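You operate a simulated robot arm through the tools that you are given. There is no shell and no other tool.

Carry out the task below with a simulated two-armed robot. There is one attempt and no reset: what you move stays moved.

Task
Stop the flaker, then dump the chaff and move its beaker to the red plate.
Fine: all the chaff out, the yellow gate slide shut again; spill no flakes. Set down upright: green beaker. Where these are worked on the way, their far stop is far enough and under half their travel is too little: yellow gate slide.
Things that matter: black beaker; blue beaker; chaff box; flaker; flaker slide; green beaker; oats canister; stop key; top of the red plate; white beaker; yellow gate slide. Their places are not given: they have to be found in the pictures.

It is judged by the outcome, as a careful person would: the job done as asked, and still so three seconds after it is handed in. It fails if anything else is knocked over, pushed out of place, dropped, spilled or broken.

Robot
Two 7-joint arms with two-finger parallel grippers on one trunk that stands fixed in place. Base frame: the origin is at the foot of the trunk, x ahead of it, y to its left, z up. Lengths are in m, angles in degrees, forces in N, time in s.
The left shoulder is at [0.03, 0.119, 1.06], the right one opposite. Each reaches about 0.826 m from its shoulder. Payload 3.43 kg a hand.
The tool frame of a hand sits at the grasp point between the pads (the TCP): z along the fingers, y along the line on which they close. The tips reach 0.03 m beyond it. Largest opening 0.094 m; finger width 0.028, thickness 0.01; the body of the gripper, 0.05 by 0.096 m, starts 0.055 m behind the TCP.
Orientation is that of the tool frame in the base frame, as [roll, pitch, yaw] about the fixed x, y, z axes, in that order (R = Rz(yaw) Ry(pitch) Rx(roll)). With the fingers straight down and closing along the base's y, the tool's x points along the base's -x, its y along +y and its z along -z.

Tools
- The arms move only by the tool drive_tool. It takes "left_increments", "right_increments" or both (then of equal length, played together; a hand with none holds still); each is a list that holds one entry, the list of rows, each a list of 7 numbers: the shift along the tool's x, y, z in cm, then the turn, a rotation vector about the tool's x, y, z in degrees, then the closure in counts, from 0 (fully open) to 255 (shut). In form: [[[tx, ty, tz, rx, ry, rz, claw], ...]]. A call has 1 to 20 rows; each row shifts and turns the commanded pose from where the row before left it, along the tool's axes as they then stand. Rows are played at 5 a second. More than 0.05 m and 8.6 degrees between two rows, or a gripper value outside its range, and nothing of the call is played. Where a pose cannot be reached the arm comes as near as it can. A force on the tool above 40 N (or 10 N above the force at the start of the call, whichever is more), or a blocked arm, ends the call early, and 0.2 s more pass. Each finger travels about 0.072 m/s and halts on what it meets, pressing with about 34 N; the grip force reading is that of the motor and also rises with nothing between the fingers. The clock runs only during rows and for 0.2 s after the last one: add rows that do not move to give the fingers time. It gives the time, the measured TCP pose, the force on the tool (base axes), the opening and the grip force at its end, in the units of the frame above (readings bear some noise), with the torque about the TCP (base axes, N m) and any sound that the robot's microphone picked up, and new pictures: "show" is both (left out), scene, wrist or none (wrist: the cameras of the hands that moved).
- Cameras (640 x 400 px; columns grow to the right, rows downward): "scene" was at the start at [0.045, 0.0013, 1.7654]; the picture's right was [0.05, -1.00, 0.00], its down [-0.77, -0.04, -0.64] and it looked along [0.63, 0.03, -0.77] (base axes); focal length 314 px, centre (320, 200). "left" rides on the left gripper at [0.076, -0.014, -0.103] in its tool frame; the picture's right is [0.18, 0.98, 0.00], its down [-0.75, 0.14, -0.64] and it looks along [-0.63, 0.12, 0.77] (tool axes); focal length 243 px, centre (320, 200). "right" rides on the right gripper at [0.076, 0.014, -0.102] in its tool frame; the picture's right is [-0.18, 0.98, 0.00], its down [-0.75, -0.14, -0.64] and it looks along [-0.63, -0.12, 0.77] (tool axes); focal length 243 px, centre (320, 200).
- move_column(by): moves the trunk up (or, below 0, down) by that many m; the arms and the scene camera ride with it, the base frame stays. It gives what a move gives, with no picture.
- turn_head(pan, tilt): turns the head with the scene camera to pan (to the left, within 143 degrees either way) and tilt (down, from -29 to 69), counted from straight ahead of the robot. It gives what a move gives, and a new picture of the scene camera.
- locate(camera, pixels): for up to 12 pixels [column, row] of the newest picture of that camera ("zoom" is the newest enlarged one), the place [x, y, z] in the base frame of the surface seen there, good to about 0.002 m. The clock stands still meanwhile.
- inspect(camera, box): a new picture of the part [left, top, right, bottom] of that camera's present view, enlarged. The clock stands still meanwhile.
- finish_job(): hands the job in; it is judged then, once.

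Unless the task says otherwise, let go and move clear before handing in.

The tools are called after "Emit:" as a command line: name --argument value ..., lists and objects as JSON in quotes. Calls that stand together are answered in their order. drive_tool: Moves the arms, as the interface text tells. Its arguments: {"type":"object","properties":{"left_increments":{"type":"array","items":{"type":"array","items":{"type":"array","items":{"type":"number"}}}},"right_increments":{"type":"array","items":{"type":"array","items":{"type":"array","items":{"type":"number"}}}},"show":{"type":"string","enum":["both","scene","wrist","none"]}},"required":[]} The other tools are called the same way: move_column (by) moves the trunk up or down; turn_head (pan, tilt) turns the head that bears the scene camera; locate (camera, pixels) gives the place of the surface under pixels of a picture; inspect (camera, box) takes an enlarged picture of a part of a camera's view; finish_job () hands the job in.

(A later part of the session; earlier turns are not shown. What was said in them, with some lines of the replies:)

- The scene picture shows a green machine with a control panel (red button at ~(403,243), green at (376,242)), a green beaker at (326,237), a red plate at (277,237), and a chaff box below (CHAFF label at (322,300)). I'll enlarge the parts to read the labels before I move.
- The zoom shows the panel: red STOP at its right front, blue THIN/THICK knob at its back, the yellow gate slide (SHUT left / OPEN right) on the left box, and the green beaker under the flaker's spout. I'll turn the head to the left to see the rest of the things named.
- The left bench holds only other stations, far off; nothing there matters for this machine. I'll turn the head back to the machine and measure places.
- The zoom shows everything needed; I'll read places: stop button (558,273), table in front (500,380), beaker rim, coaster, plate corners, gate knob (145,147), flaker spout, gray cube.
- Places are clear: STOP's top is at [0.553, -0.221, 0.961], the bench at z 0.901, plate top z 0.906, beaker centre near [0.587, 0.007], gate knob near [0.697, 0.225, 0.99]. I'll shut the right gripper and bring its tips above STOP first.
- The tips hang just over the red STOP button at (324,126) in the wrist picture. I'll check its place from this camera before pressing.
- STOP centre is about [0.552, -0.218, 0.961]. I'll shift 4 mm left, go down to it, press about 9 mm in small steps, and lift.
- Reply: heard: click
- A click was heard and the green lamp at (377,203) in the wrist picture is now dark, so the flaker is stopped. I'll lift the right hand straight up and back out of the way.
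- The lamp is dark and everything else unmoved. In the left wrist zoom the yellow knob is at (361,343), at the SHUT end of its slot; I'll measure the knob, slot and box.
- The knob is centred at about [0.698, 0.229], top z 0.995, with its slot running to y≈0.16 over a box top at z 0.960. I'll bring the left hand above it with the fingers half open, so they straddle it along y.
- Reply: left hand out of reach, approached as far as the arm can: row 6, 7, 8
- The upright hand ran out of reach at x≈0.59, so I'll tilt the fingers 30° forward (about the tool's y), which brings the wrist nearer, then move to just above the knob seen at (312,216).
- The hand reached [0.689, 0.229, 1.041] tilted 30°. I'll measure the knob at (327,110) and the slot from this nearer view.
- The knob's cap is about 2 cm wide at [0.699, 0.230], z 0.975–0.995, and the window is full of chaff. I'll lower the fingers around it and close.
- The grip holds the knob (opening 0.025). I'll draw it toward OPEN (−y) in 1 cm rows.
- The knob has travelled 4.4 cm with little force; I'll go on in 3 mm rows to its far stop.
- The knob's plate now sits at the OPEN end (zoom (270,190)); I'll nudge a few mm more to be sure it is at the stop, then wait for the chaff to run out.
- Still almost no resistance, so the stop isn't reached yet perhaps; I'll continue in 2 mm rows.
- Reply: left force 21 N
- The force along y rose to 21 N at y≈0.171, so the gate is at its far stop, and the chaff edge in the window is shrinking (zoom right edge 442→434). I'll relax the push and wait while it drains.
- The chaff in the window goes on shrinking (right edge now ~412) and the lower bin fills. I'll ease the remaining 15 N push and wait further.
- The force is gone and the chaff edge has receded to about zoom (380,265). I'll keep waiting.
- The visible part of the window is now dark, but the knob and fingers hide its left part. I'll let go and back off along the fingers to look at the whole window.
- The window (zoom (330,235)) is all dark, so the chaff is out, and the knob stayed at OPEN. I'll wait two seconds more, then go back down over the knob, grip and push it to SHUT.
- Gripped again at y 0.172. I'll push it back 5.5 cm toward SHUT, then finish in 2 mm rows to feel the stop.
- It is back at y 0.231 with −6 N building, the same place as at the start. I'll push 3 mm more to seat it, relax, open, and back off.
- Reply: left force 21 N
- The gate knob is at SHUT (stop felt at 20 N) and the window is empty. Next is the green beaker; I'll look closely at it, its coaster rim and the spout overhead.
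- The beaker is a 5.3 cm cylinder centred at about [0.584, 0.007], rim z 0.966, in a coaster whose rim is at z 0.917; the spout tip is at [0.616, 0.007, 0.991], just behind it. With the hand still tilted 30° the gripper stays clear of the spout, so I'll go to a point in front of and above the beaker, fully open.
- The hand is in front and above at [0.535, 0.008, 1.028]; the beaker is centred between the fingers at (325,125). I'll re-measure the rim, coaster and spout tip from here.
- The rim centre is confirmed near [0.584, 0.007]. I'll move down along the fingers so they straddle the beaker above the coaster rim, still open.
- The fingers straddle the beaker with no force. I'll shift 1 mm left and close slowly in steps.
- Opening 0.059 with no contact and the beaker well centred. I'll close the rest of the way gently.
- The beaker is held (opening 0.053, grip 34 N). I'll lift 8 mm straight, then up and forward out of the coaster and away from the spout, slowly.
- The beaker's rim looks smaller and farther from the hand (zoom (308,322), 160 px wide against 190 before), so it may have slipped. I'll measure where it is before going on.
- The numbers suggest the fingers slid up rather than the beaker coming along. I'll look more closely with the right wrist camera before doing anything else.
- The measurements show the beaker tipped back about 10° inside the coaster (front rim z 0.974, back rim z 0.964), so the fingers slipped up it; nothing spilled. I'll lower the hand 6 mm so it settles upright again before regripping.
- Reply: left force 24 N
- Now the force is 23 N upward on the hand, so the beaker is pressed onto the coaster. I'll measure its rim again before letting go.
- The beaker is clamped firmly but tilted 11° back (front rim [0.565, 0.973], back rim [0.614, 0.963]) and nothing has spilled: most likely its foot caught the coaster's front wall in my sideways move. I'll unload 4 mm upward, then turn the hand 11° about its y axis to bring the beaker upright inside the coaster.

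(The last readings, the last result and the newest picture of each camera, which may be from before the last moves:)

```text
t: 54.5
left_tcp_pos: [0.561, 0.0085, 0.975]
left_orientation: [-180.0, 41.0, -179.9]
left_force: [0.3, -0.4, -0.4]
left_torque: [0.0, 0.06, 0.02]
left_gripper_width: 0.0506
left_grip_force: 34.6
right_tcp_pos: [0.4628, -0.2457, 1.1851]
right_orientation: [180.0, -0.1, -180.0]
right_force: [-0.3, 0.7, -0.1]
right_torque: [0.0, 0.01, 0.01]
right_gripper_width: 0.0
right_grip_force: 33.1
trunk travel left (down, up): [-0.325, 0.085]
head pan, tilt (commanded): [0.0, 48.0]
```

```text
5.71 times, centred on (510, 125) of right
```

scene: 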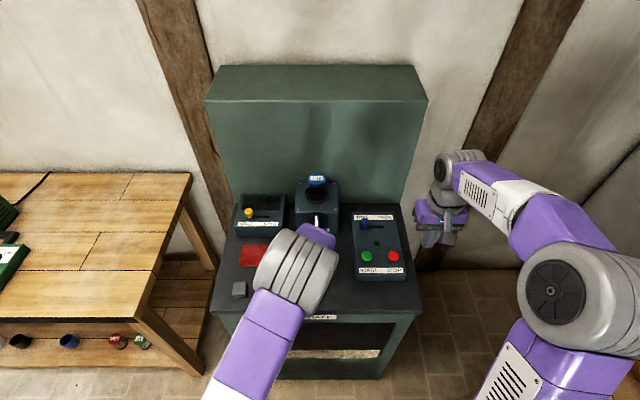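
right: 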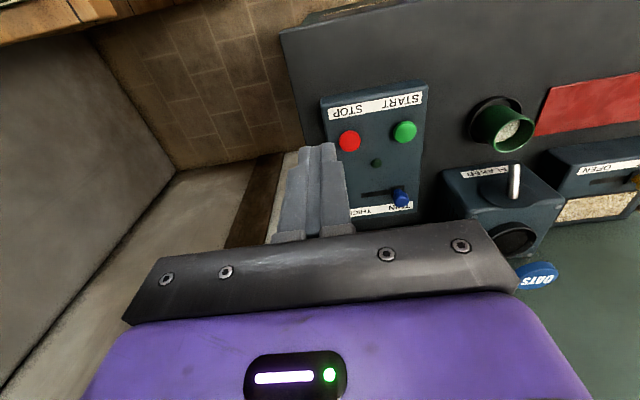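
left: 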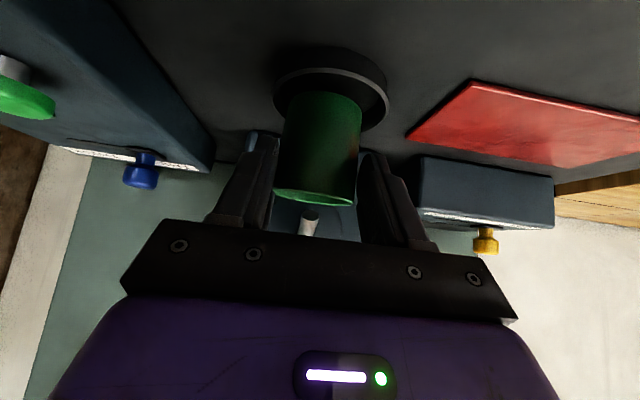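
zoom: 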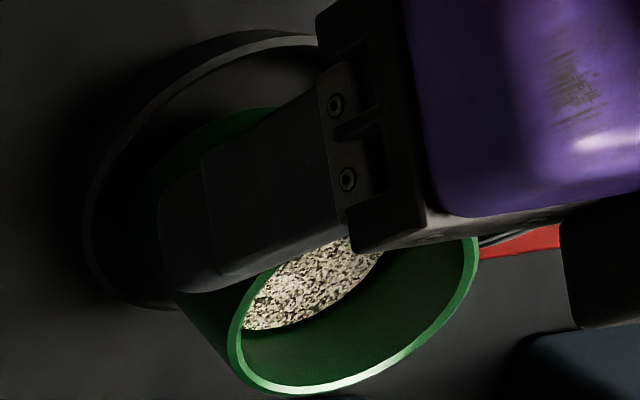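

The beaker turned with the hand and is held clear of the coaster floor; force is near zero. I'll measure its attitude now.

Emit:
locate --camera "zoom" --pixels '[[235, 345], [265, 390], [330, 380], [420, 330], [470, 270], [310, 285], [475, 245], [215, 310]]'

Emit:
inspect --camera "left" --box '[260, 60, 390, 220]'

```text
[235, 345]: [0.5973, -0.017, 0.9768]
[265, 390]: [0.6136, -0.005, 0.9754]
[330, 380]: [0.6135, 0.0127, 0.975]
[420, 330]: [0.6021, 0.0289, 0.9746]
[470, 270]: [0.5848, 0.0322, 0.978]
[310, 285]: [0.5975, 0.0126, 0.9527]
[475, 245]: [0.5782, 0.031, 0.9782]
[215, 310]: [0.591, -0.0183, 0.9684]
```

```text
2.50 times, centred on (325, 140) of left
```

zoom: 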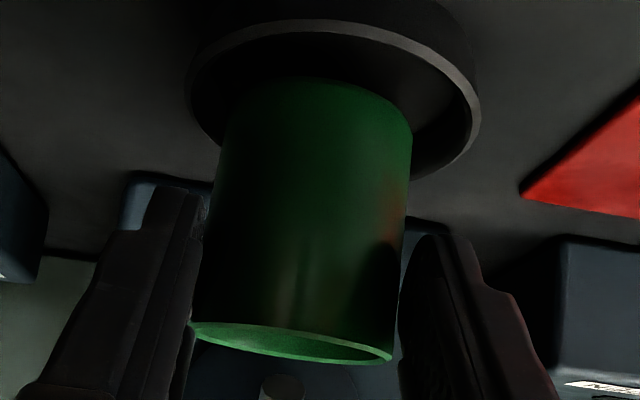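

The rim is now nearly level (z 0.975–0.978) and about 1 cm up, with the flakes still inside. I'll level the last 2.5°, bring it 3 mm forward to the coaster's centre, and lower it in 2 mm rows until it stands on the coaster.

Emit:
drive_tool --left_increments '[[[0.218, 0, -0.207, 0, -2.5, 0, 190], [0.138, 0, 0.145, 0, 0, 0, 190], [0.138, 0, 0.145, 0, 0, 0, 190], [0.138, 0, 0.145, 0, 0, 0, 190], [0.138, 0, 0.145, 0, 0, 0, 190], [0, 0, 0, 0, 0, 0, 190]]]' --show "wrist"

Emit:
inspect --camera "left" --box '[260, 60, 390, 220]'

Emit:
inspect --camera "right" --box '[480, 90, 540, 160]'

```text
t: 55.9
left_tcp_pos: [0.5582, 0.0079, 0.9668]
left_orientation: [180.0, 43.6, -179.9]
left_force: [0.0, 0.4, -1.4]
left_torque: [-0.01, 0.06, 0.04]
left_gripper_width: 0.0508
left_grip_force: 34.3
right_tcp_pos: [0.4644, -0.2472, 1.1837]
right_orientation: [-180.0, 0.0, -179.9]
right_force: [0.0, 0.5, -0.2]
right_torque: [-0.02, 0.0, 0.0]
right_gripper_width: 0.0
right_grip_force: 33.3
trunk travel left (down, up): [-0.325, 0.085]
head pan, tilt (commanded): [0.0, 48.0]
```

left: 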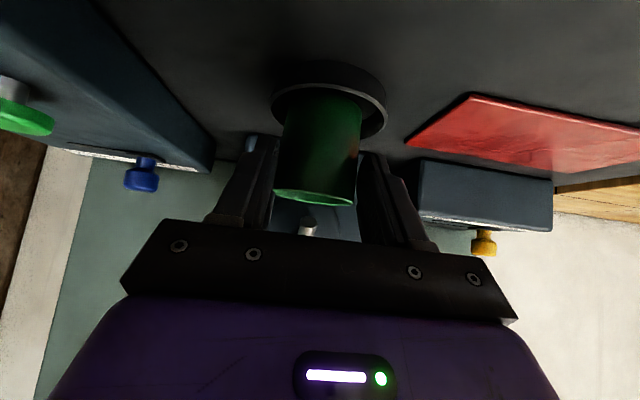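

```text
2.50 times, centred on (325, 140) of left
```

zoom: 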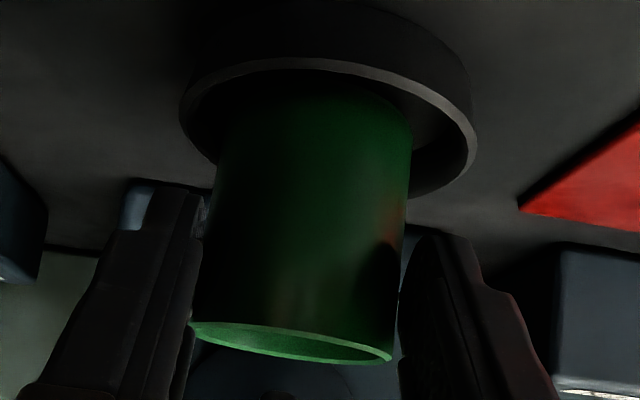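

```text
5.71 times, centred on (510, 125) of right
```

zoom: 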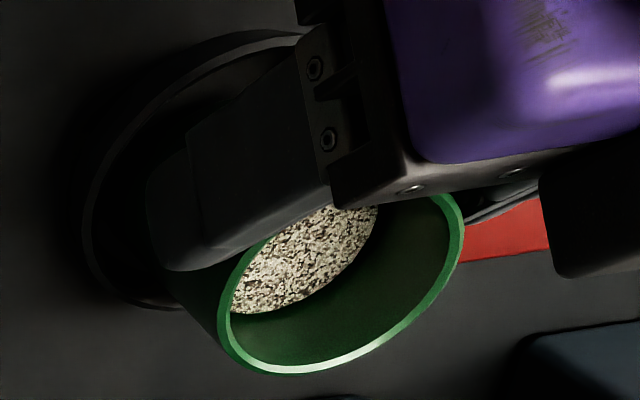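

Emit:
locate --camera "zoom" --pixels '[[225, 335], [250, 367], [320, 365], [400, 320], [450, 265], [458, 215], [290, 270], [445, 200]]'

```text
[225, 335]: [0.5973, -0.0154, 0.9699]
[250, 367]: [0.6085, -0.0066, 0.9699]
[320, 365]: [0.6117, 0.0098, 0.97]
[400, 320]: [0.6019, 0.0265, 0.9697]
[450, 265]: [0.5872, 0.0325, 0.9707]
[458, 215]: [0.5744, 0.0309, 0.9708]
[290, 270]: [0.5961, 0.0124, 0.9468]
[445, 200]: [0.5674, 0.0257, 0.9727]
```

The beaker is now level with its rim at z 0.970, 4 mm above where it stood. I'll lower it the rest in small rows until I feel the floor.

Emit:
drive_tool --left_increments '[[[0.103, 0, 0.109, 0, 0, 0, 190], [0.103, 0, 0.109, 0, 0, 0, 190], [0.069, 0, 0.072, 0, 0, 0, 190], [0, 0, 0, 0, 0, 0, 190]]]' --show "wrist"

```text
t: 56.9
left_tcp_pos: [0.5586, 0.0073, 0.9638]
left_orientation: [179.9, 43.6, 180.0]
left_force: [0.4, 0.2, -2.0]
left_torque: [-0.04, 0.04, -0.02]
left_gripper_width: 0.0504
left_grip_force: 34.5
right_tcp_pos: [0.4639, -0.2462, 1.1844]
right_orientation: [179.9, 0.0, -179.9]
right_force: [-0.1, 0.8, 0.1]
right_torque: [-0.01, 0.02, -0.02]
right_gripper_width: 0.0
right_grip_force: 33.1
trunk travel left (down, up): [-0.325, 0.085]
head pan, tilt (commanded): [0.0, 48.0]
```

left: 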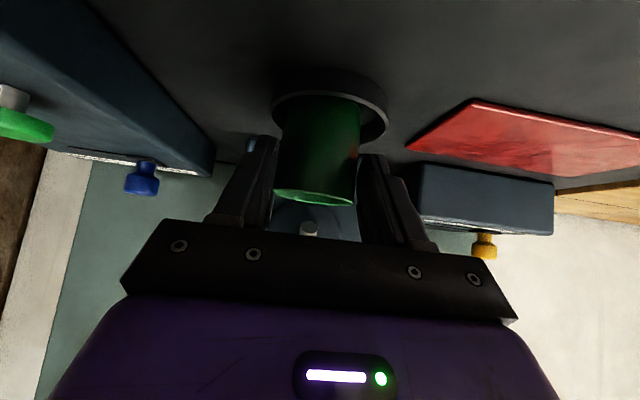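

Still no contact (−2 N, the beaker's weight). Lowering 1 mm at a time.

Emit:
drive_tool --left_increments '[[[0.069, 0, 0.072, 0, 0, 0, 190], [0.069, 0, 0.072, 0, 0, 0, 190], [0, 0, 0, 0, 0, 0, 190]]]' --show "wrist"

Emit:
inspect --camera "right" --box '[480, 90, 540, 160]'

```text
t: 57.7
left_tcp_pos: [0.5589, 0.0073, 0.9619]
left_orientation: [-179.8, 43.7, -180.0]
left_force: [-1.3, -0.7, 6.6]
left_torque: [-0.22, -0.17, -0.1]
left_gripper_width: 0.0505
left_grip_force: 34.7
right_tcp_pos: [0.4618, -0.2466, 1.1849]
right_orientation: [-180.0, 0.0, 179.8]
right_force: [0.2, 0.1, -0.4]
right_torque: [0.03, -0.02, -0.02]
right_gripper_width: 0.0004
right_grip_force: 32.7
trunk travel left (down, up): [-0.325, 0.085]
head pan, tilt (commanded): [0.0, 48.0]
```

left: 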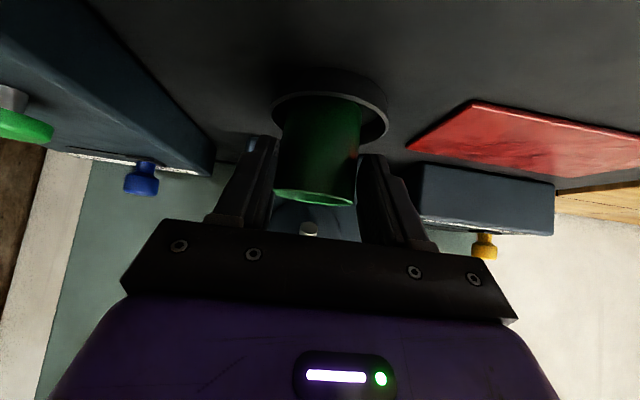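

```text
5.71 times, centred on (510, 125) of right
```

zoom: 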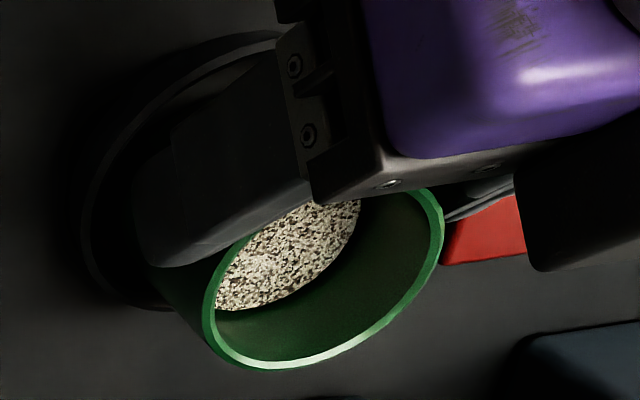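

The force is +6.6 N, so the beaker stands on the coaster and is upright. I'll open the fingers gradually.

Emit:
drive_tool --left_increments '[[[-0.069, 0, -0.072, 0, 0, 0, 150], [0, 0, 0, 0, 0, 0, 125], [0, 0, 0, 0, 0, 0, 115], [0, 0, 0, 0, 0, 0, 105], [0, 0, 0, 0, 0, 0, 90], [0, 0, 0, 0, 0, 0, 60], [0, 0, 0, 0, 0, 0, 20], [0, 0, 0, 0, 0, 0, 0]]]' --show "wrist"

Emit:
inspect --camera "left" --box '[240, 50, 400, 220]'

Emit:
inspect --camera "right" --box '[480, 90, 540, 160]'

```text
t: 59.5
left_tcp_pos: [0.5581, 0.0082, 0.9622]
left_orientation: [180.0, 43.5, 179.9]
left_force: [-0.2, -0.2, -0.1]
left_torque: [-0.03, 0.02, 0.01]
left_gripper_width: 0.0939
left_grip_force: 0.0
right_tcp_pos: [0.4621, -0.2472, 1.1843]
right_orientation: [-180.0, 0.0, -180.0]
right_force: [-0.9, 0.4, 0.2]
right_torque: [0.0, -0.02, 0.03]
right_gripper_width: 0.0001
right_grip_force: 33.0
trunk travel left (down, up): [-0.325, 0.085]
head pan, tilt (commanded): [0.0, 48.0]
```

left: 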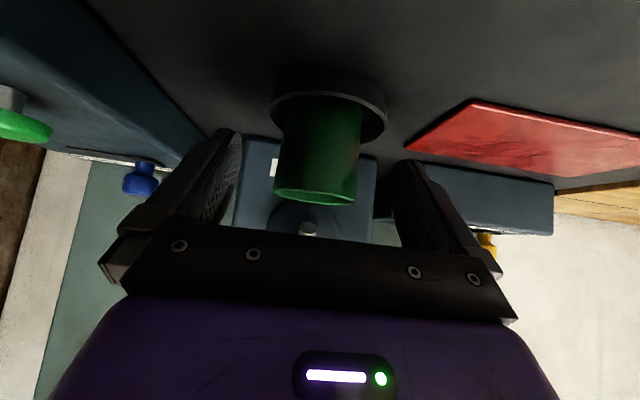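

```text
2.35 times, centred on (320, 135) of left
```

zoom: 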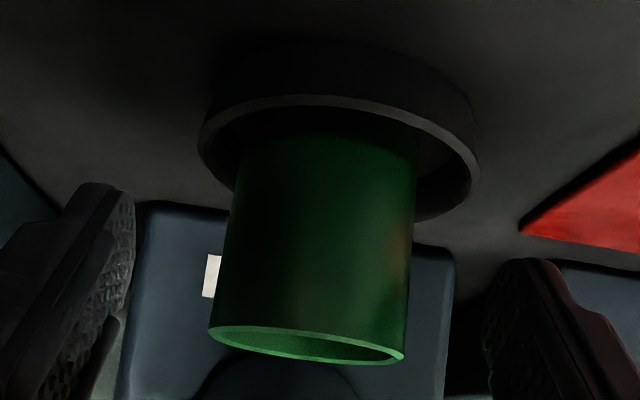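

```text
5.71 times, centred on (510, 125) of right
```

zoom: 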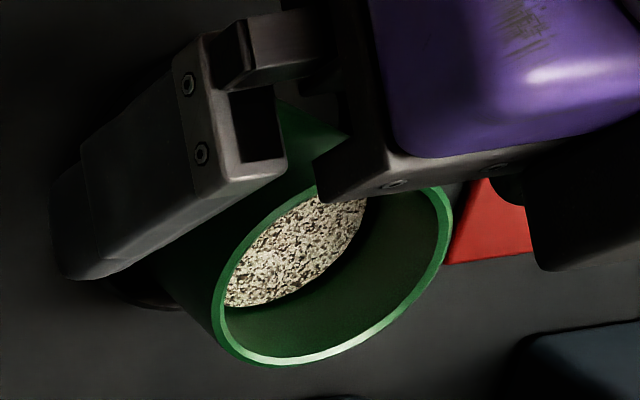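

The beaker stands free and upright in the coaster, flakes inside, nothing spilled. I'll measure its present place and the coaster's for the regrip.

Emit:
locate --camera "zoom" --pixels '[[215, 330], [245, 360], [320, 355], [400, 305], [445, 250], [448, 205], [300, 250], [420, 188]]'

Emit:
inspect --camera "left" --box '[240, 50, 400, 220]'

```text
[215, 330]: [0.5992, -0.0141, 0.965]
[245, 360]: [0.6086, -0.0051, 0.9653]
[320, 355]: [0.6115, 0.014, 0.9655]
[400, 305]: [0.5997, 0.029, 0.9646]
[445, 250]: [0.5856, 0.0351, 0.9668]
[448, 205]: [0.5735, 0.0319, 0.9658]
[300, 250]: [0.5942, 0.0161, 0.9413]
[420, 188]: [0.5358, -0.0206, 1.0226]
```

```text
2.35 times, centred on (320, 135) of left
```

zoom: 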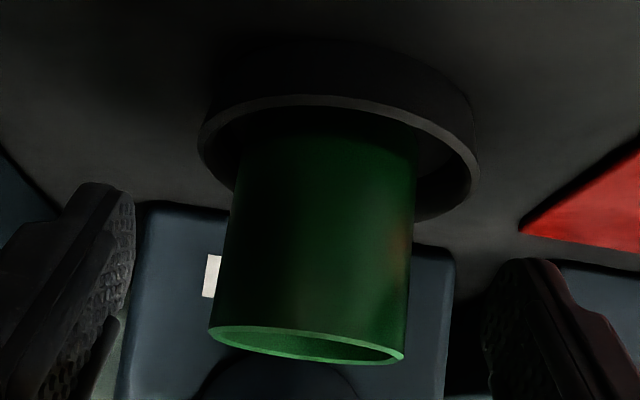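

Emit:
locate --camera "zoom" --pixels '[[212, 332], [402, 355], [300, 332], [300, 300], [300, 220], [310, 140], [230, 240], [410, 240], [203, 130], [478, 170], [330, 97], [320, 358]]'

```text
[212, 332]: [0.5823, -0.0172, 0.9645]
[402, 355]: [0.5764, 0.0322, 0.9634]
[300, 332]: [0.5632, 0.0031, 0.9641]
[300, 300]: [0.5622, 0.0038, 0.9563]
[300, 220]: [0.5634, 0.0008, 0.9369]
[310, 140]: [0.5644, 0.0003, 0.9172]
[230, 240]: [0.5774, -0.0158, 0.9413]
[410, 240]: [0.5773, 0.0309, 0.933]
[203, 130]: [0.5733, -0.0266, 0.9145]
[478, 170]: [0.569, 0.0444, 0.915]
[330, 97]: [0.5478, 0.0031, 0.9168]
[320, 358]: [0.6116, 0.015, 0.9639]
```

Fingers had first stalled at 0.053 on the coaster rim while the beaker itself is only about 0.0505 wide — that was the slip. I'll move the pads forward onto its diameter (centre [0.587, 0.008]) keeping the tips at least 1 cm above the coaster rim, then close.

Emit:
drive_tool --left_increments '[[[-0.6, 0.02, 0.71, 0, 0, 0, 0], [-0.6, 0.02, 0.71, 0, 0, 0, 0], [0, 0, 0, 0, 0, 0, 50], [0, 0, 0, 0, 0, 0, 90], [0, 0, 0, 0, 0, 0, 105], [0, 0, 0, 0, 0, 0, 115], [0, 0, 0, 0, 0, 0, 130], [0, 0, 0, 0, 0, 0, 170], [0, 0, 0, 0, 0, 0, 200], [0, 0, 0, 0, 0, 0, 200]]]' --show "wrist"

Emit:
inspect --camera "left" --box '[240, 50, 400, 220]'

Emit:
inspect --camera "right" --box '[480, 90, 540, 160]'

```text
t: 61.7
left_tcp_pos: [0.5776, 0.008, 0.9607]
left_orientation: [180.0, 43.5, -179.9]
left_force: [0.1, 1.6, 0.6]
left_torque: [0.06, -0.05, -0.01]
left_gripper_width: 0.052
left_grip_force: 33.6
right_tcp_pos: [0.4624, -0.2467, 1.1847]
right_orientation: [180.0, 0.0, 179.9]
right_force: [0.5, -0.8, 0.6]
right_torque: [-0.01, 0.01, 0.0]
right_gripper_width: 0.0
right_grip_force: 32.8
trunk travel left (down, up): [-0.325, 0.085]
head pan, tilt (commanded): [0.0, 48.0]
```

left: 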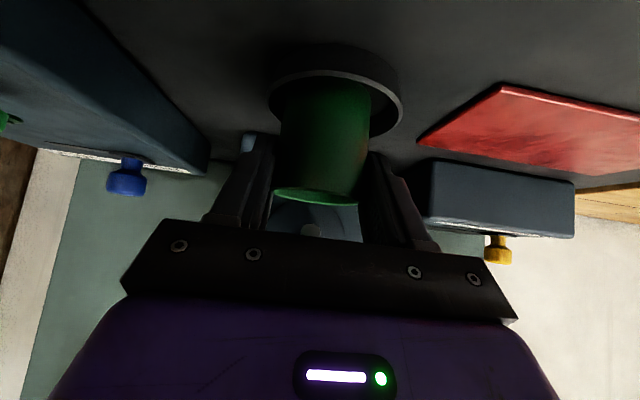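

```text
2.35 times, centred on (320, 135) of left
```

zoom: 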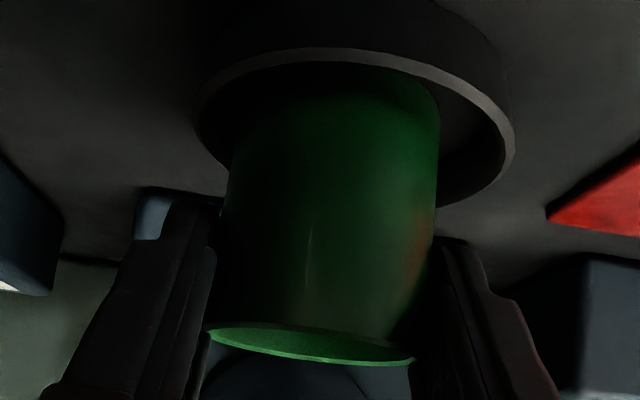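

```text
5.71 times, centred on (510, 125) of right
```

zoom: 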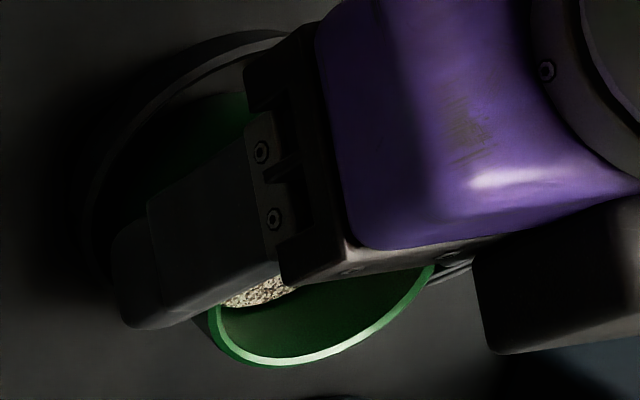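

Now the opening is 0.052 with almost no outside force, so the pads hold the beaker itself. I'll lift 4 mm and check that it follows.

Emit:
drive_tool --left_increments '[[[0, 0, 0, 0, 0, 0, 230], [-0.138, 0, -0.145, 0, 0, 0, 230], [-0.138, 0, -0.145, 0, 0, 0, 230], [0, 0, 0, 0, 0, 0, 230]]]' --show "wrist"

Emit:
inspect --camera "right" --box '[480, 90, 540, 160]'

```text
t: 62.7
left_tcp_pos: [0.577, 0.0068, 0.9642]
left_orientation: [-179.9, 43.5, -179.8]
left_force: [0.3, 0.0, -1.3]
left_torque: [-0.03, 0.0, 0.03]
left_gripper_width: 0.0522
left_grip_force: 33.4
right_tcp_pos: [0.4623, -0.2478, 1.1848]
right_orientation: [180.0, 0.0, -179.9]
right_force: [-0.1, 0.2, -0.7]
right_torque: [-0.06, -0.02, -0.01]
right_gripper_width: 0.0002
right_grip_force: 33.3
trunk travel left (down, up): [-0.325, 0.085]
head pan, tilt (commanded): [0.0, 48.0]
```

left: 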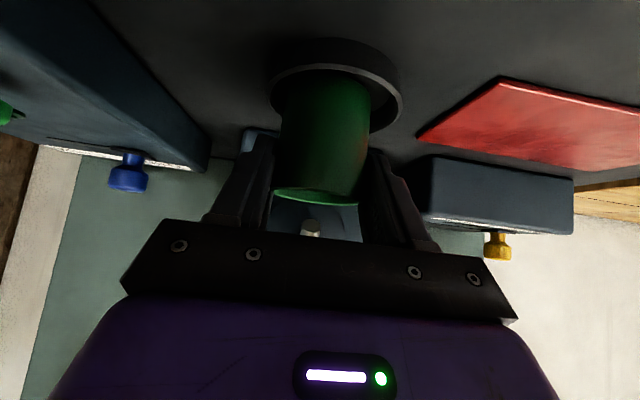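

```text
5.71 times, centred on (510, 125) of right
```

zoom: 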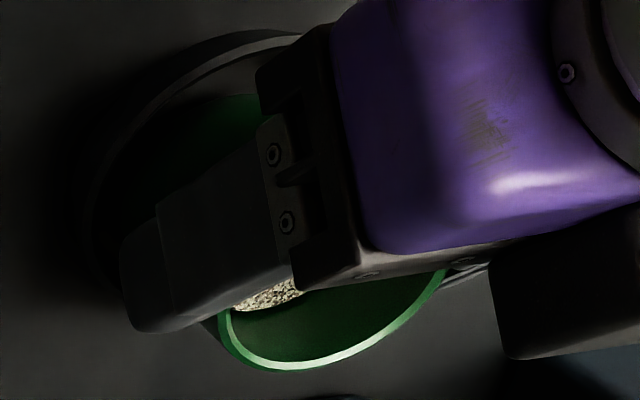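

Emit:
locate --camera "zoom" --pixels '[[240, 352], [290, 368], [350, 350], [420, 300], [224, 325]]'

```text
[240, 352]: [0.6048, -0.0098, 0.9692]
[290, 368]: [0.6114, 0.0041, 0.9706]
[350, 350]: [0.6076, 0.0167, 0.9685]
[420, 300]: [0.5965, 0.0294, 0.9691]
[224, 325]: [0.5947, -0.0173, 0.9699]
```

The rim is at z 0.9695, up 4 mm and level, so the beaker follows. I'll draw it 4 mm forward (away from the spout, still inside the coaster) and then lift 2 cm straight up.

Emit:
drive_tool --left_increments '[[[0.145, 0, -0.138, 0, 0, 0, 230], [0.145, 0, -0.138, 0, 0, 0, 230], [-0.275, 0, -0.29, 0, 0, 0, 230], [-0.275, 0, -0.29, 0, 0, 0, 230], [-0.275, 0, -0.29, 0, 0, 0, 230], [-0.275, 0, -0.29, 0, 0, 0, 230], [-0.275, 0, -0.29, 0, 0, 0, 230], [0, 0, 0, 0, 0, 0, 230]]]' --show "wrist"

Emit:
inspect --camera "right" --box '[470, 80, 550, 170]'

```text
t: 64.5
left_tcp_pos: [0.5735, 0.0071, 0.9854]
left_orientation: [180.0, 43.5, 180.0]
left_force: [0.5, -0.1, -1.2]
left_torque: [0.0, 0.0, 0.01]
left_gripper_width: 0.0523
left_grip_force: 34.1
right_tcp_pos: [0.4637, -0.2464, 1.185]
right_orientation: [-180.0, 0.0, -179.9]
right_force: [0.2, 0.0, 0.1]
right_torque: [-0.03, -0.01, 0.0]
right_gripper_width: 0.0
right_grip_force: 33.0
trunk travel left (down, up): [-0.325, 0.085]
head pan, tilt (commanded): [0.0, 48.0]
```

left: 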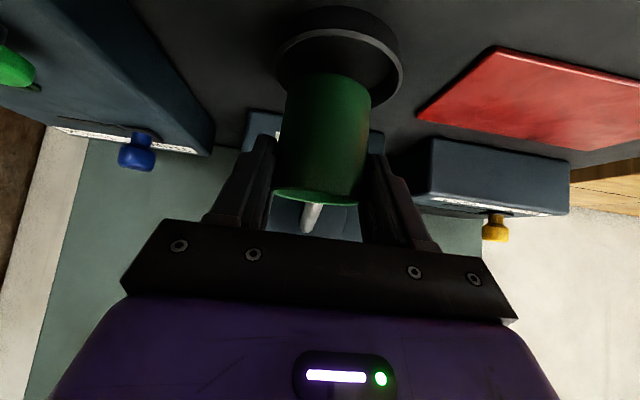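

```text
4.44 times, centred on (510, 125) of right
```

zoom: 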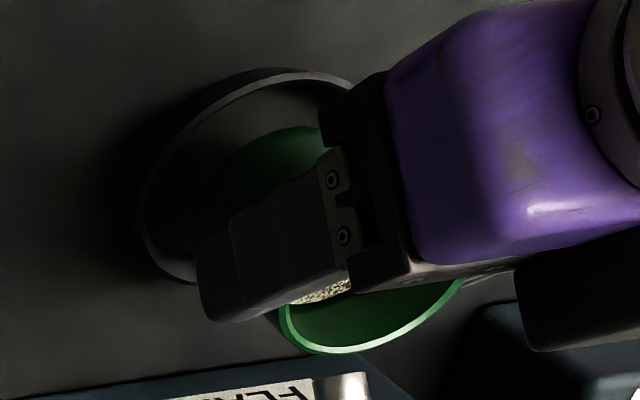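

The beaker is up clear of the coaster (its foot at about z 0.930), level, flakes in place. I'll bring it 2 cm further forward, then carry it slowly left to y≈0.16 over the plate.

Emit:
drive_tool --left_increments '[[[0.553, 0, -0.869, 0, 0, 0, 230], [0.553, 0, -0.869, 0, 0, 0, 230], [0, 0.8, 0, 0, 0, 0, 230], [0, 1.4, 0, 0, 0, 0, 230], [0, 1.4, 0, 0, 0, 0, 230], [0, 1.4, 0, 0, 0, 0, 230], [0, 1.4, 0, 0, 0, 0, 230], [0, 1.4, 0, 0, 0, 0, 230], [0, 1.4, 0, 0, 0, 0, 230], [0, 1.4, 0, 0, 0, 0, 230], [0, 1.4, 0, 0, 0, 0, 230], [0, 1.4, 0, 0, 0, 0, 230], [0, 1.4, 0, 0, 0, 0, 230], [0, 0.4, 0, 0, 0, 0, 230], [0, 0, 0, 0, 0, 0, 230]]]' --show "both"

Emit:
inspect --camera "left" --box '[200, 20, 460, 220]'

```text
t: 67.7
left_tcp_pos: [0.5529, 0.1597, 0.989]
left_orientation: [180.0, 43.5, -179.9]
left_force: [0.5, 0.1, -2.0]
left_torque: [-0.02, 0.0, 0.02]
left_gripper_width: 0.0521
left_grip_force: 33.6
right_tcp_pos: [0.4629, -0.2479, 1.1849]
right_orientation: [179.9, 0.0, -179.8]
right_force: [-0.5, 0.4, 0.2]
right_torque: [0.02, -0.04, -0.01]
right_gripper_width: 0.0003
right_grip_force: 32.6
trunk travel left (down, up): [-0.325, 0.085]
head pan, tilt (commanded): [0.0, 48.0]
```

scene: 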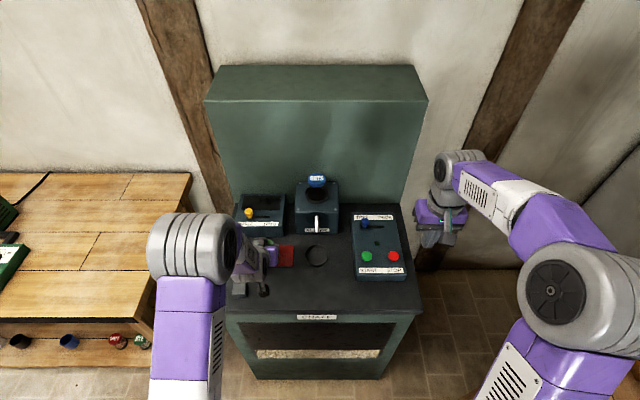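
left: 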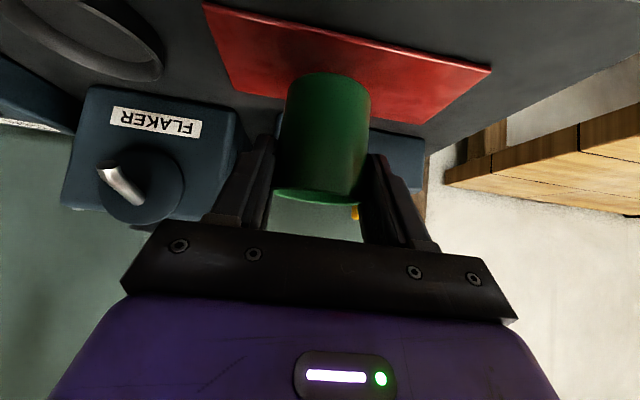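

```text
2.00 times, centred on (330, 120) of left
```

zoom: 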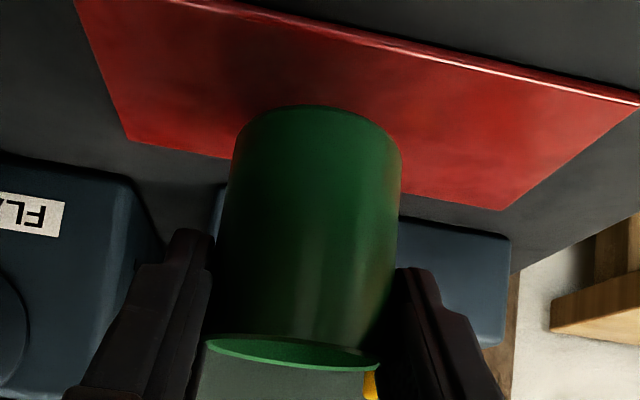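

The beaker is over the plate and still upright, the coaster has stayed behind. I'll measure the plate's edges and the beaker's front from this view.

Emit:
locate --camera "zoom" --pixels '[[130, 135], [500, 208], [90, 10], [620, 95], [330, 10], [310, 115], [300, 335], [210, 345], [375, 365], [300, 200], [232, 180], [398, 180]]'

Emit:
inspect --camera "scene" --box '[220, 200, 340, 300]'

```text
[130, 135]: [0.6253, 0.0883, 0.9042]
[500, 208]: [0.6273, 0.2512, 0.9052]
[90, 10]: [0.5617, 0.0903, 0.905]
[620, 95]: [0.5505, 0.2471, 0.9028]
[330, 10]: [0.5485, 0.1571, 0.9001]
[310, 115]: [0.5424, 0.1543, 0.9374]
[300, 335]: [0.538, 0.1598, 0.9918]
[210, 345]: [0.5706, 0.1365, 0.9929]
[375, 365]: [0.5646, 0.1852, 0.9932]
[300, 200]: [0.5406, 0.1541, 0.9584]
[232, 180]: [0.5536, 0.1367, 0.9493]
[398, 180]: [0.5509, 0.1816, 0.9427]
```

```text
4.00 times, centred on (280, 250) of scene
```

zoom: 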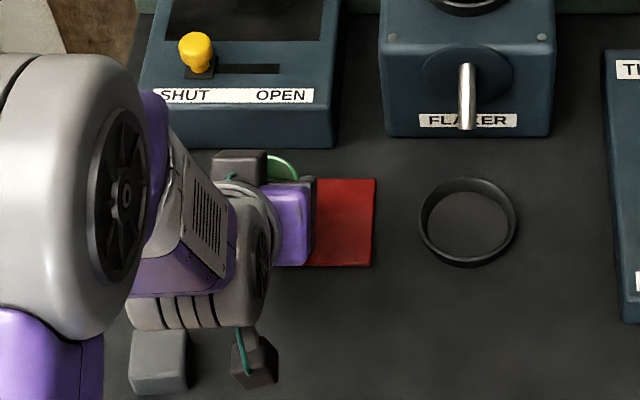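

The plate spans x 0.551–0.626, y 0.085–0.249; the beaker's centre is at about [0.5645, 0.161] with its foot near z 0.932. I'll move it 2.35 cm ahead to the plate's middle line, then lower 2 cm.

Emit:
drive_tool --left_increments '[[[-0.568, 0.1, 0.539, 0, 0, 0, 230], [-0.568, 0.1, 0.539, 0, 0, 0, 230], [-0.568, 0.1, 0.539, 0, 0, 0, 230], [0, 0, 0, 0, 0, 0, 230], [0.275, 0, 0.29, 0, 0, 0, 230], [0.275, 0, 0.29, 0, 0, 0, 230], [0.275, 0, 0.29, 0, 0, 0, 230], [0.275, 0, 0.29, 0, 0, 0, 230], [0.275, 0, 0.29, 0, 0, 0, 230], [0, 0, 0, 0, 0, 0, 230]]]' --show "both"

Emit:
inspect --camera "left" --box '[200, 20, 460, 220]'

```text
t: 69.9
left_tcp_pos: [0.5756, 0.1632, 0.9701]
left_orientation: [-180.0, 43.5, -179.9]
left_force: [-0.3, -0.3, -1.8]
left_torque: [0.04, 0.07, -0.02]
left_gripper_width: 0.0522
left_grip_force: 34.1
right_tcp_pos: [0.4613, -0.2469, 1.1854]
right_orientation: [180.0, 0.0, -180.0]
right_force: [-0.4, -0.5, -0.1]
right_torque: [0.0, 0.0, 0.01]
right_gripper_width: 0.0001
right_grip_force: 33.1
trunk travel left (down, up): [-0.325, 0.085]
head pan, tilt (commanded): [0.0, 48.0]
```

scene: 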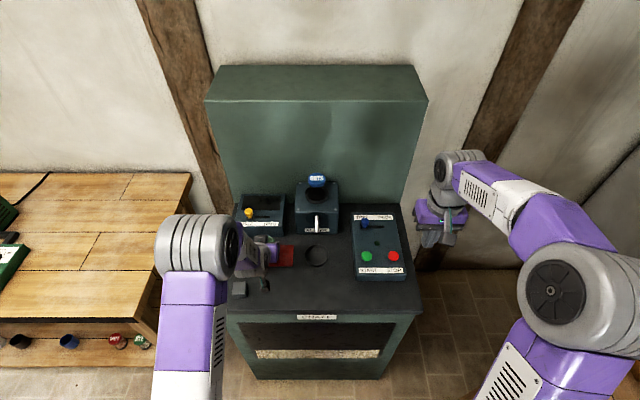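
left: 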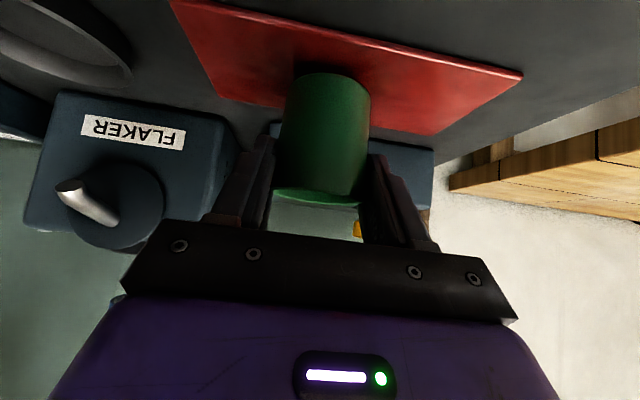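

```text
2.00 times, centred on (330, 120) of left
```

zoom: 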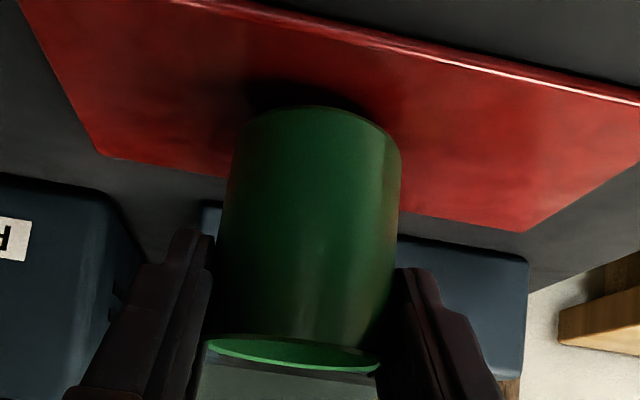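

Emit:
locate --camera "zoom" --pixels '[[105, 150], [520, 228], [30, 10], [620, 100], [320, 35], [310, 112], [300, 338], [210, 347], [375, 368], [300, 200], [265, 115], [355, 115]]'

```text
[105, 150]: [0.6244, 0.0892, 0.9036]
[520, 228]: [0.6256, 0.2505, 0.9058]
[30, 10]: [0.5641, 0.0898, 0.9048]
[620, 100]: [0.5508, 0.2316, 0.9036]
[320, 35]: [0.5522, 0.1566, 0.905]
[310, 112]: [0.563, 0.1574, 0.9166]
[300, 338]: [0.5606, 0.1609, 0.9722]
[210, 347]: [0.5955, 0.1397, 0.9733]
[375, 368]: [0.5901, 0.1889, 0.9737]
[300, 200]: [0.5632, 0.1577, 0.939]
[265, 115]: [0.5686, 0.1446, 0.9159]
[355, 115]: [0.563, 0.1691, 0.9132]
```

The beaker's centre is at about [0.587, 0.164], upright, with its rim at z 0.973, so about 6 mm to go. I'll lower it slowly until the force shows contact.

Emit:
drive_tool --left_increments '[[[0.103, 0, 0.109, 0, 0, 0, 230], [0.103, 0, 0.109, 0, 0, 0, 230], [0.069, 0, 0.072, 0, 0, 0, 230], [0.069, 0, 0.072, 0, 0, 0, 230], [0, 0, 0, 0, 0, 0, 230]]]' --show "none"

```text
t: 71.1
left_tcp_pos: [0.5754, 0.1624, 0.9647]
left_orientation: [-179.9, 43.4, 180.0]
left_force: [-0.6, -0.4, -0.8]
left_torque: [0.0, 0.0, 0.01]
left_gripper_width: 0.0519
left_grip_force: 34.0
right_tcp_pos: [0.4635, -0.2468, 1.1843]
right_orientation: [180.0, -0.1, -179.9]
right_force: [0.6, 0.5, -0.2]
right_torque: [0.05, 0.0, -0.01]
right_gripper_width: 0.0
right_grip_force: 33.5
trunk travel left (down, up): [-0.325, 0.085]
head pan, tilt (commanded): [0.0, 48.0]
```

Not yet in contact (−0.8 N); I'll go on 1 mm at a time.

Emit:
drive_tool --left_increments '[[[0.069, 0, 0.072, 0, 0, 0, 230], [0, 0, 0, 0, 0, 0, 230]]]' --show "none"

Emit:
drive_tool --left_increments '[[[0.069, 0, 0.072, 0, 0, 0, 230], [0, 0, 0, 0, 0, 0, 230]]]' --show "wrist"

```text
t: 71.7
left_tcp_pos: [0.5755, 0.1627, 0.9633]
left_orientation: [-179.9, 43.5, 180.0]
left_force: [0.7, -0.1, -2.6]
left_torque: [-0.02, 0.01, 0.0]
left_gripper_width: 0.052
left_grip_force: 34.3
right_tcp_pos: [0.4619, -0.2471, 1.1847]
right_orientation: [179.9, 0.0, 179.9]
right_force: [-0.6, -0.8, -0.9]
right_torque: [0.01, 0.0, 0.01]
right_gripper_width: 0.0003
right_grip_force: 33.3
trunk travel left (down, up): [-0.325, 0.085]
head pan, tilt (commanded): [0.0, 48.0]
```

```text
t: 72.3
left_tcp_pos: [0.5751, 0.1624, 0.9624]
left_orientation: [179.9, 43.5, 180.0]
left_force: [-0.3, 0.9, -0.2]
left_torque: [0.01, 0.01, -0.01]
left_gripper_width: 0.0522
left_grip_force: 34.4
right_tcp_pos: [0.4623, -0.2469, 1.1844]
right_orientation: [-180.0, 0.0, 180.0]
right_force: [0.3, 0.9, -1.0]
right_torque: [0.0, 0.0, 0.03]
right_gripper_width: 0.0
right_grip_force: 32.6
trunk travel left (down, up): [-0.325, 0.085]
head pan, tilt (commanded): [0.0, 48.0]
```

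left: 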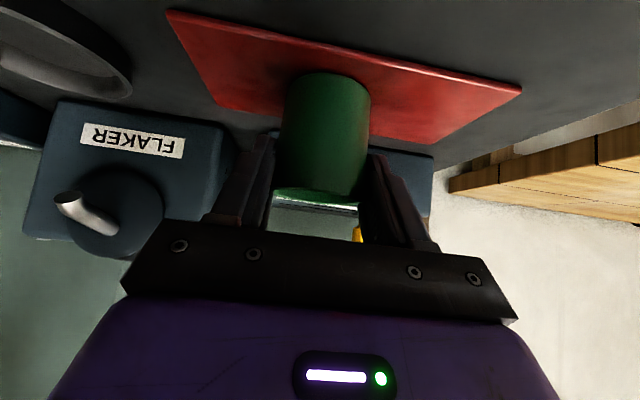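

Emit:
drive_tool --left_increments '[[[0.069, 0, 0.072, 0, 0, 0, 230], [0, 0, 0, 0, 0, 0, 230]]]' --show "wrist"

Emit:
inspect --camera "left" --box '[200, 20, 460, 220]'

```text
t: 72.9
left_tcp_pos: [0.5751, 0.1622, 0.9616]
left_orientation: [-179.9, 43.5, -179.9]
left_force: [0.6, -0.4, -1.7]
left_torque: [0.0, 0.02, -0.02]
left_gripper_width: 0.0523
left_grip_force: 34.0
right_tcp_pos: [0.4625, -0.2465, 1.1842]
right_orientation: [180.0, 0.0, 180.0]
right_force: [0.3, -0.1, 0.3]
right_torque: [0.0, 0.0, 0.01]
right_gripper_width: 0.0
right_grip_force: 32.8
trunk travel left (down, up): [-0.325, 0.085]
head pan, tilt (commanded): [0.0, 48.0]
```

left: 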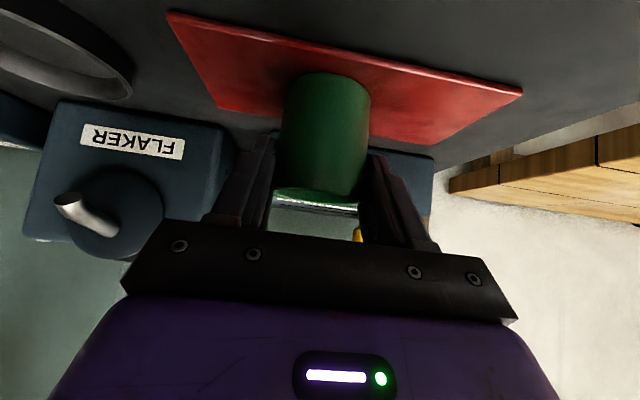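

```text
2.00 times, centred on (330, 120) of left
```

zoom: 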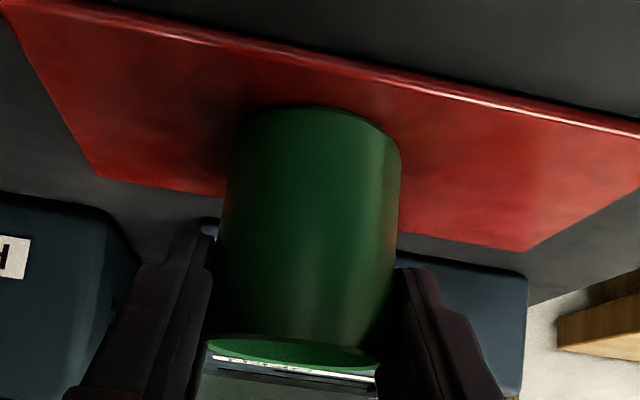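

Still carrying its weight (−1.7 N); the shadow at the foot is closing in. Two more 1 mm steps, watching the force.

Emit:
drive_tool --left_increments '[[[0.069, 0, 0.072, 0, 0, 0, 230], [0, 0, 0, 0, 0, 0, 230]]]' --show "none"

```text
t: 73.5
left_tcp_pos: [0.576, 0.1629, 0.9623]
left_orientation: [-180.0, 43.6, -179.9]
left_force: [-2.2, 0.7, 5.4]
left_torque: [0.13, 0.08, 0.0]
left_gripper_width: 0.0519
left_grip_force: 34.1
right_tcp_pos: [0.462, -0.2471, 1.1841]
right_orientation: [-179.9, 0.1, 180.0]
right_force: [0.8, 0.2, 0.7]
right_torque: [0.03, -0.01, 0.0]
right_gripper_width: 0.0
right_grip_force: 32.7
trunk travel left (down, up): [-0.325, 0.085]
head pan, tilt (commanded): [0.0, 48.0]
```

Contact: +5.4 N, so the beaker stands on the plate. I'll open the fingers gradually.

Emit:
drive_tool --left_increments '[[[-0.052, 0, -0.054, 0, 0, 0, 170], [0, 0, 0, 0, 0, 0, 130], [0, 0, 0, 0, 0, 0, 118], [0, 0, 0, 0, 0, 0, 108], [0, 0, 0, 0, 0, 0, 95], [0, 0, 0, 0, 0, 0, 70], [0, 0, 0, 0, 0, 0, 30], [0, 0, 0, 0, 0, 0, 0], [0, 0, 0, 0, 0, 0, 0]]]' --show "wrist"

Emit:
inspect --camera "left" --box '[200, 20, 460, 220]'

```text
t: 75.5
left_tcp_pos: [0.5763, 0.1624, 0.9613]
left_orientation: [-180.0, 43.5, -179.9]
left_force: [0.5, -0.4, -0.2]
left_torque: [-0.01, 0.02, 0.0]
left_gripper_width: 0.094
left_grip_force: 0.0
right_tcp_pos: [0.4618, -0.2465, 1.1848]
right_orientation: [-179.9, 0.0, 180.0]
right_force: [0.3, -0.4, 0.2]
right_torque: [0.01, 0.01, 0.0]
right_gripper_width: 0.0001
right_grip_force: 32.9
trunk travel left (down, up): [-0.325, 0.085]
head pan, tilt (commanded): [0.0, 48.0]
```

left: 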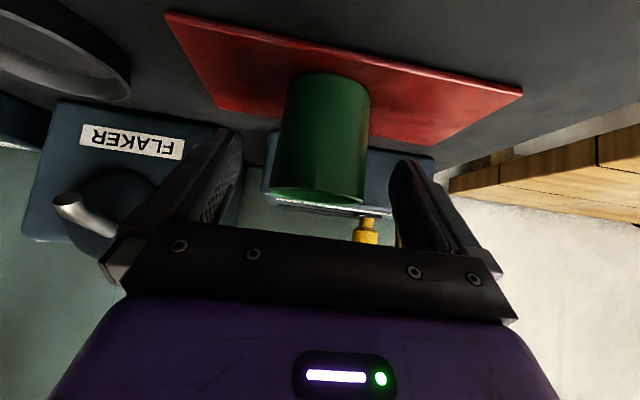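

```text
2.00 times, centred on (330, 120) of left
```

zoom: 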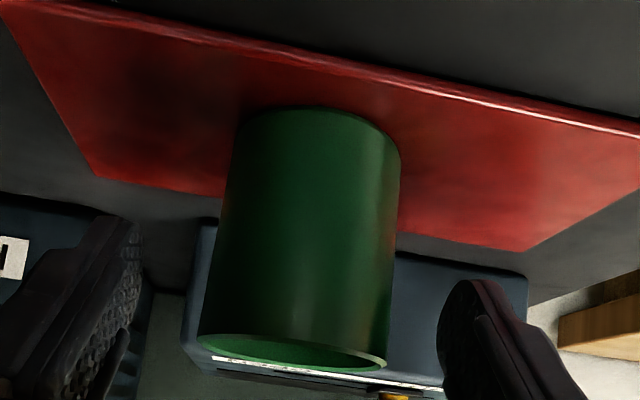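

The beaker stands free on the plate. I'll back the hand off along the fingers and up, clear of everything.

Emit:
drive_tool --left_increments '[[[0, 0, -1.5, 0, 0, 0, 0], [0, 0, -2, 0, 0, 0, 0], [0, 0, -2.5, 0, 0, 0, 0], [0, 0, -3, 0, 0, 0, 0], [0, 0, -3, 0, 0, 0, 0], [-2, 2, -2.1, 0, 0, 0, 0], [-2, 2, -2.1, 0, 0, 0, 0], [-2, 2, -2.1, 0, 0, 0, 0], [-2, 2, -2.1, 0, 0, 0, 0], [0, 0, 0, 0, 0, 0, 0]]]' --show "both"

Emit:
inspect --camera "scene" --box '[200, 160, 420, 300]'

Emit:
inspect --camera "scene" --box '[200, 260, 420, 390]'

```text
t: 77.7
left_tcp_pos: [0.4939, 0.2441, 1.1622]
left_orientation: [-180.0, 43.5, -180.0]
left_force: [-0.3, -0.9, -0.1]
left_torque: [-0.03, 0.01, 0.01]
left_gripper_width: 0.094
left_grip_force: 0.0
right_tcp_pos: [0.4626, -0.2476, 1.1836]
right_orientation: [180.0, 0.0, -179.9]
right_force: [-0.1, 0.6, 0.2]
right_torque: [-0.01, 0.02, -0.01]
right_gripper_width: 0.0
right_grip_force: 32.9
trunk travel left (down, up): [-0.325, 0.085]
head pan, tilt (commanded): [0.0, 48.0]
```

scene: 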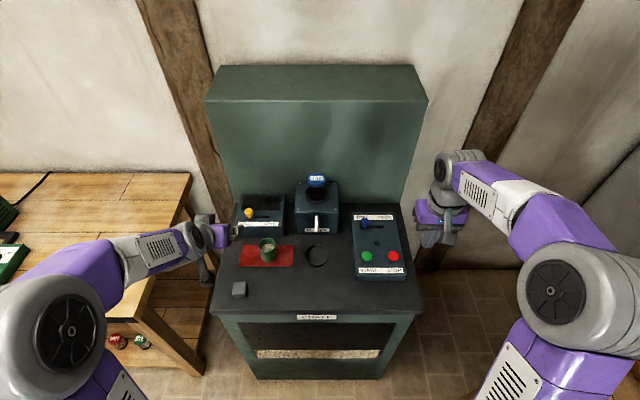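
left: 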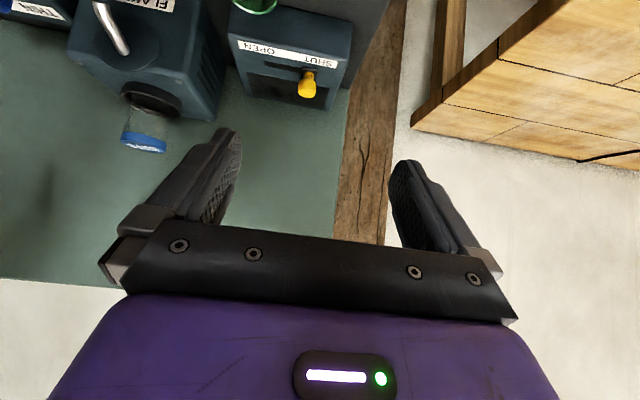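

```text
2.86 times, centred on (310, 230) of scene
```

zoom: 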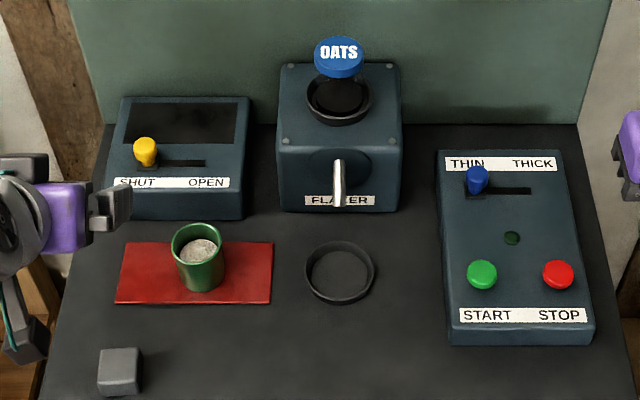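

```text
2.91 times, centred on (310, 325) of scene
```

zoom: 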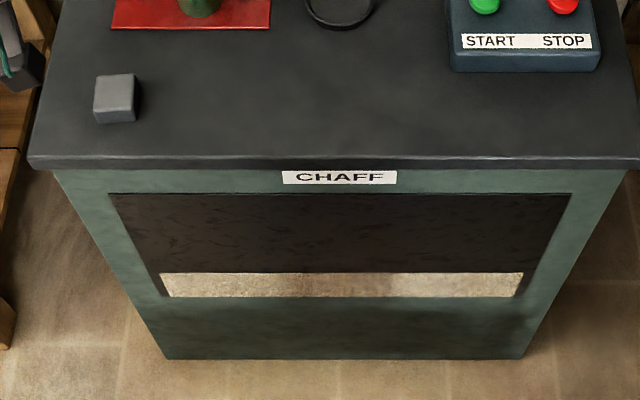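

The scene shows the lamp dark, the gate knob at SHUT with an empty window, the green beaker upright on the red plate with its flakes, and the coaster, cube and canister in place. I'll take one last close look before handing in.

Emit:
inspect --camera "scene" --box '[230, 185, 340, 275]'

Emit:
inspect --camera "left" --box '[220, 0, 370, 120]'

```text
4.44 times, centred on (285, 230) of scene
```

zoom: 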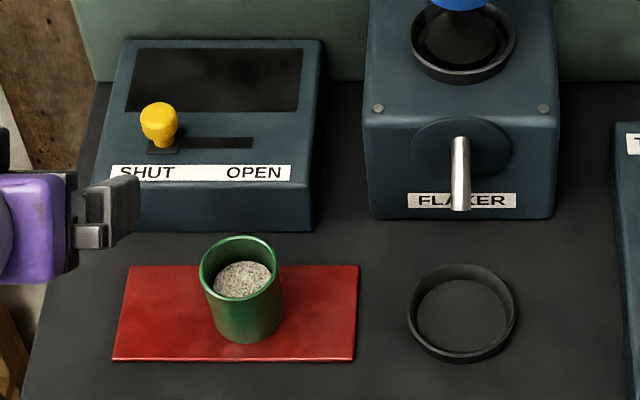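

```text
3.33 times, centred on (295, 60) of left
```

zoom: 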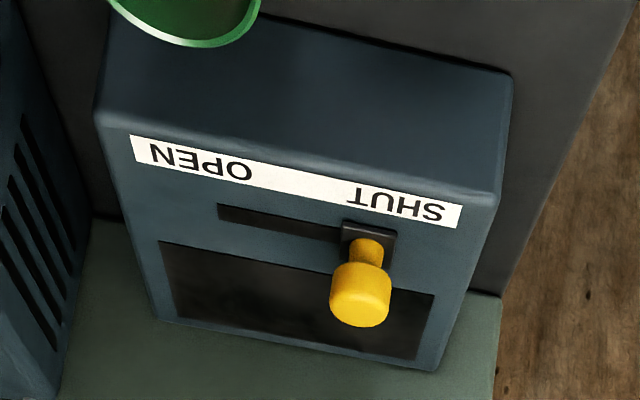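

The window is wholly empty, the gate knob is at SHUT and no flakes lie about. A last check that the beaker's rim is level.

Emit:
locate --camera "scene" --pixels '[[267, 240], [275, 246], [260, 246]]'

Emit:
inspect --camera "scene" --box '[250, 230, 300, 270]'

```text
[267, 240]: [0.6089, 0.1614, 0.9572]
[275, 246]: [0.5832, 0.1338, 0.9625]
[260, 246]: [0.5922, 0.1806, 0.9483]
```

```text
10.00 times, centred on (275, 250) of scene
```

zoom: 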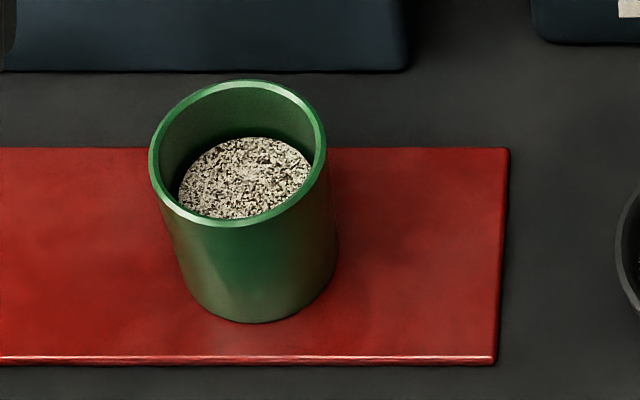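

Emit:
locate --camera "zoom" --pixels '[[240, 83], [153, 155], [323, 140], [245, 222], [250, 320], [190, 290], [335, 265], [230, 150], [480, 355], [10, 358], [500, 155]]'

```text
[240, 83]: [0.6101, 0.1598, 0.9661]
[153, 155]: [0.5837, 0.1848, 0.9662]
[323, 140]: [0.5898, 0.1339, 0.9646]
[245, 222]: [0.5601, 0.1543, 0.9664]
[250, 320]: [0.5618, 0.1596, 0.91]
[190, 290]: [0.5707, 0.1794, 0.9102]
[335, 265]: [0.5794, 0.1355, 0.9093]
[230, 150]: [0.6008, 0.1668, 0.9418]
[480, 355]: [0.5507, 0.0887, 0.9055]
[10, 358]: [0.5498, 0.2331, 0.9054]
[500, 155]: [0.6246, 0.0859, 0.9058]
```

The rim is level (z 0.965–0.966 all round) and the foot is wholly on the plate (x 0.561–0.611, y 0.134–0.185). Both hands are clear, so I'm handing in.

Emit:
finish_job

```text
The job is handed in.
```

The job is done and handed in. The last pictures, taken just before handing in, show everything as you asked.

- **Flaker:** it is stopped. I pressed STOP, heard a click and the green lamp went dark.
- **Chaff:** all of it is out. I opened the yellow gate slide to its far stop, waited until its window was empty, then pushed it back to SHUT until it met the stop.
- **Green beaker:** it stands upright on the red plate, its foot wholly on the plate and its flakes still inside.

My first lift of the beaker failed. The fingers had probably stalled on the rim of the dish it stood in, and the beaker tipped back about 11° there. I levelled it, set it down, gripped it higher and carried it across. I saw no flakes outside it at any point.

Nothing else that I could see had moved: the dish, the grey cube, the oats canister and the blue THIN/THICK knob are where they were. Both hands were clear of the machine when I handed in.
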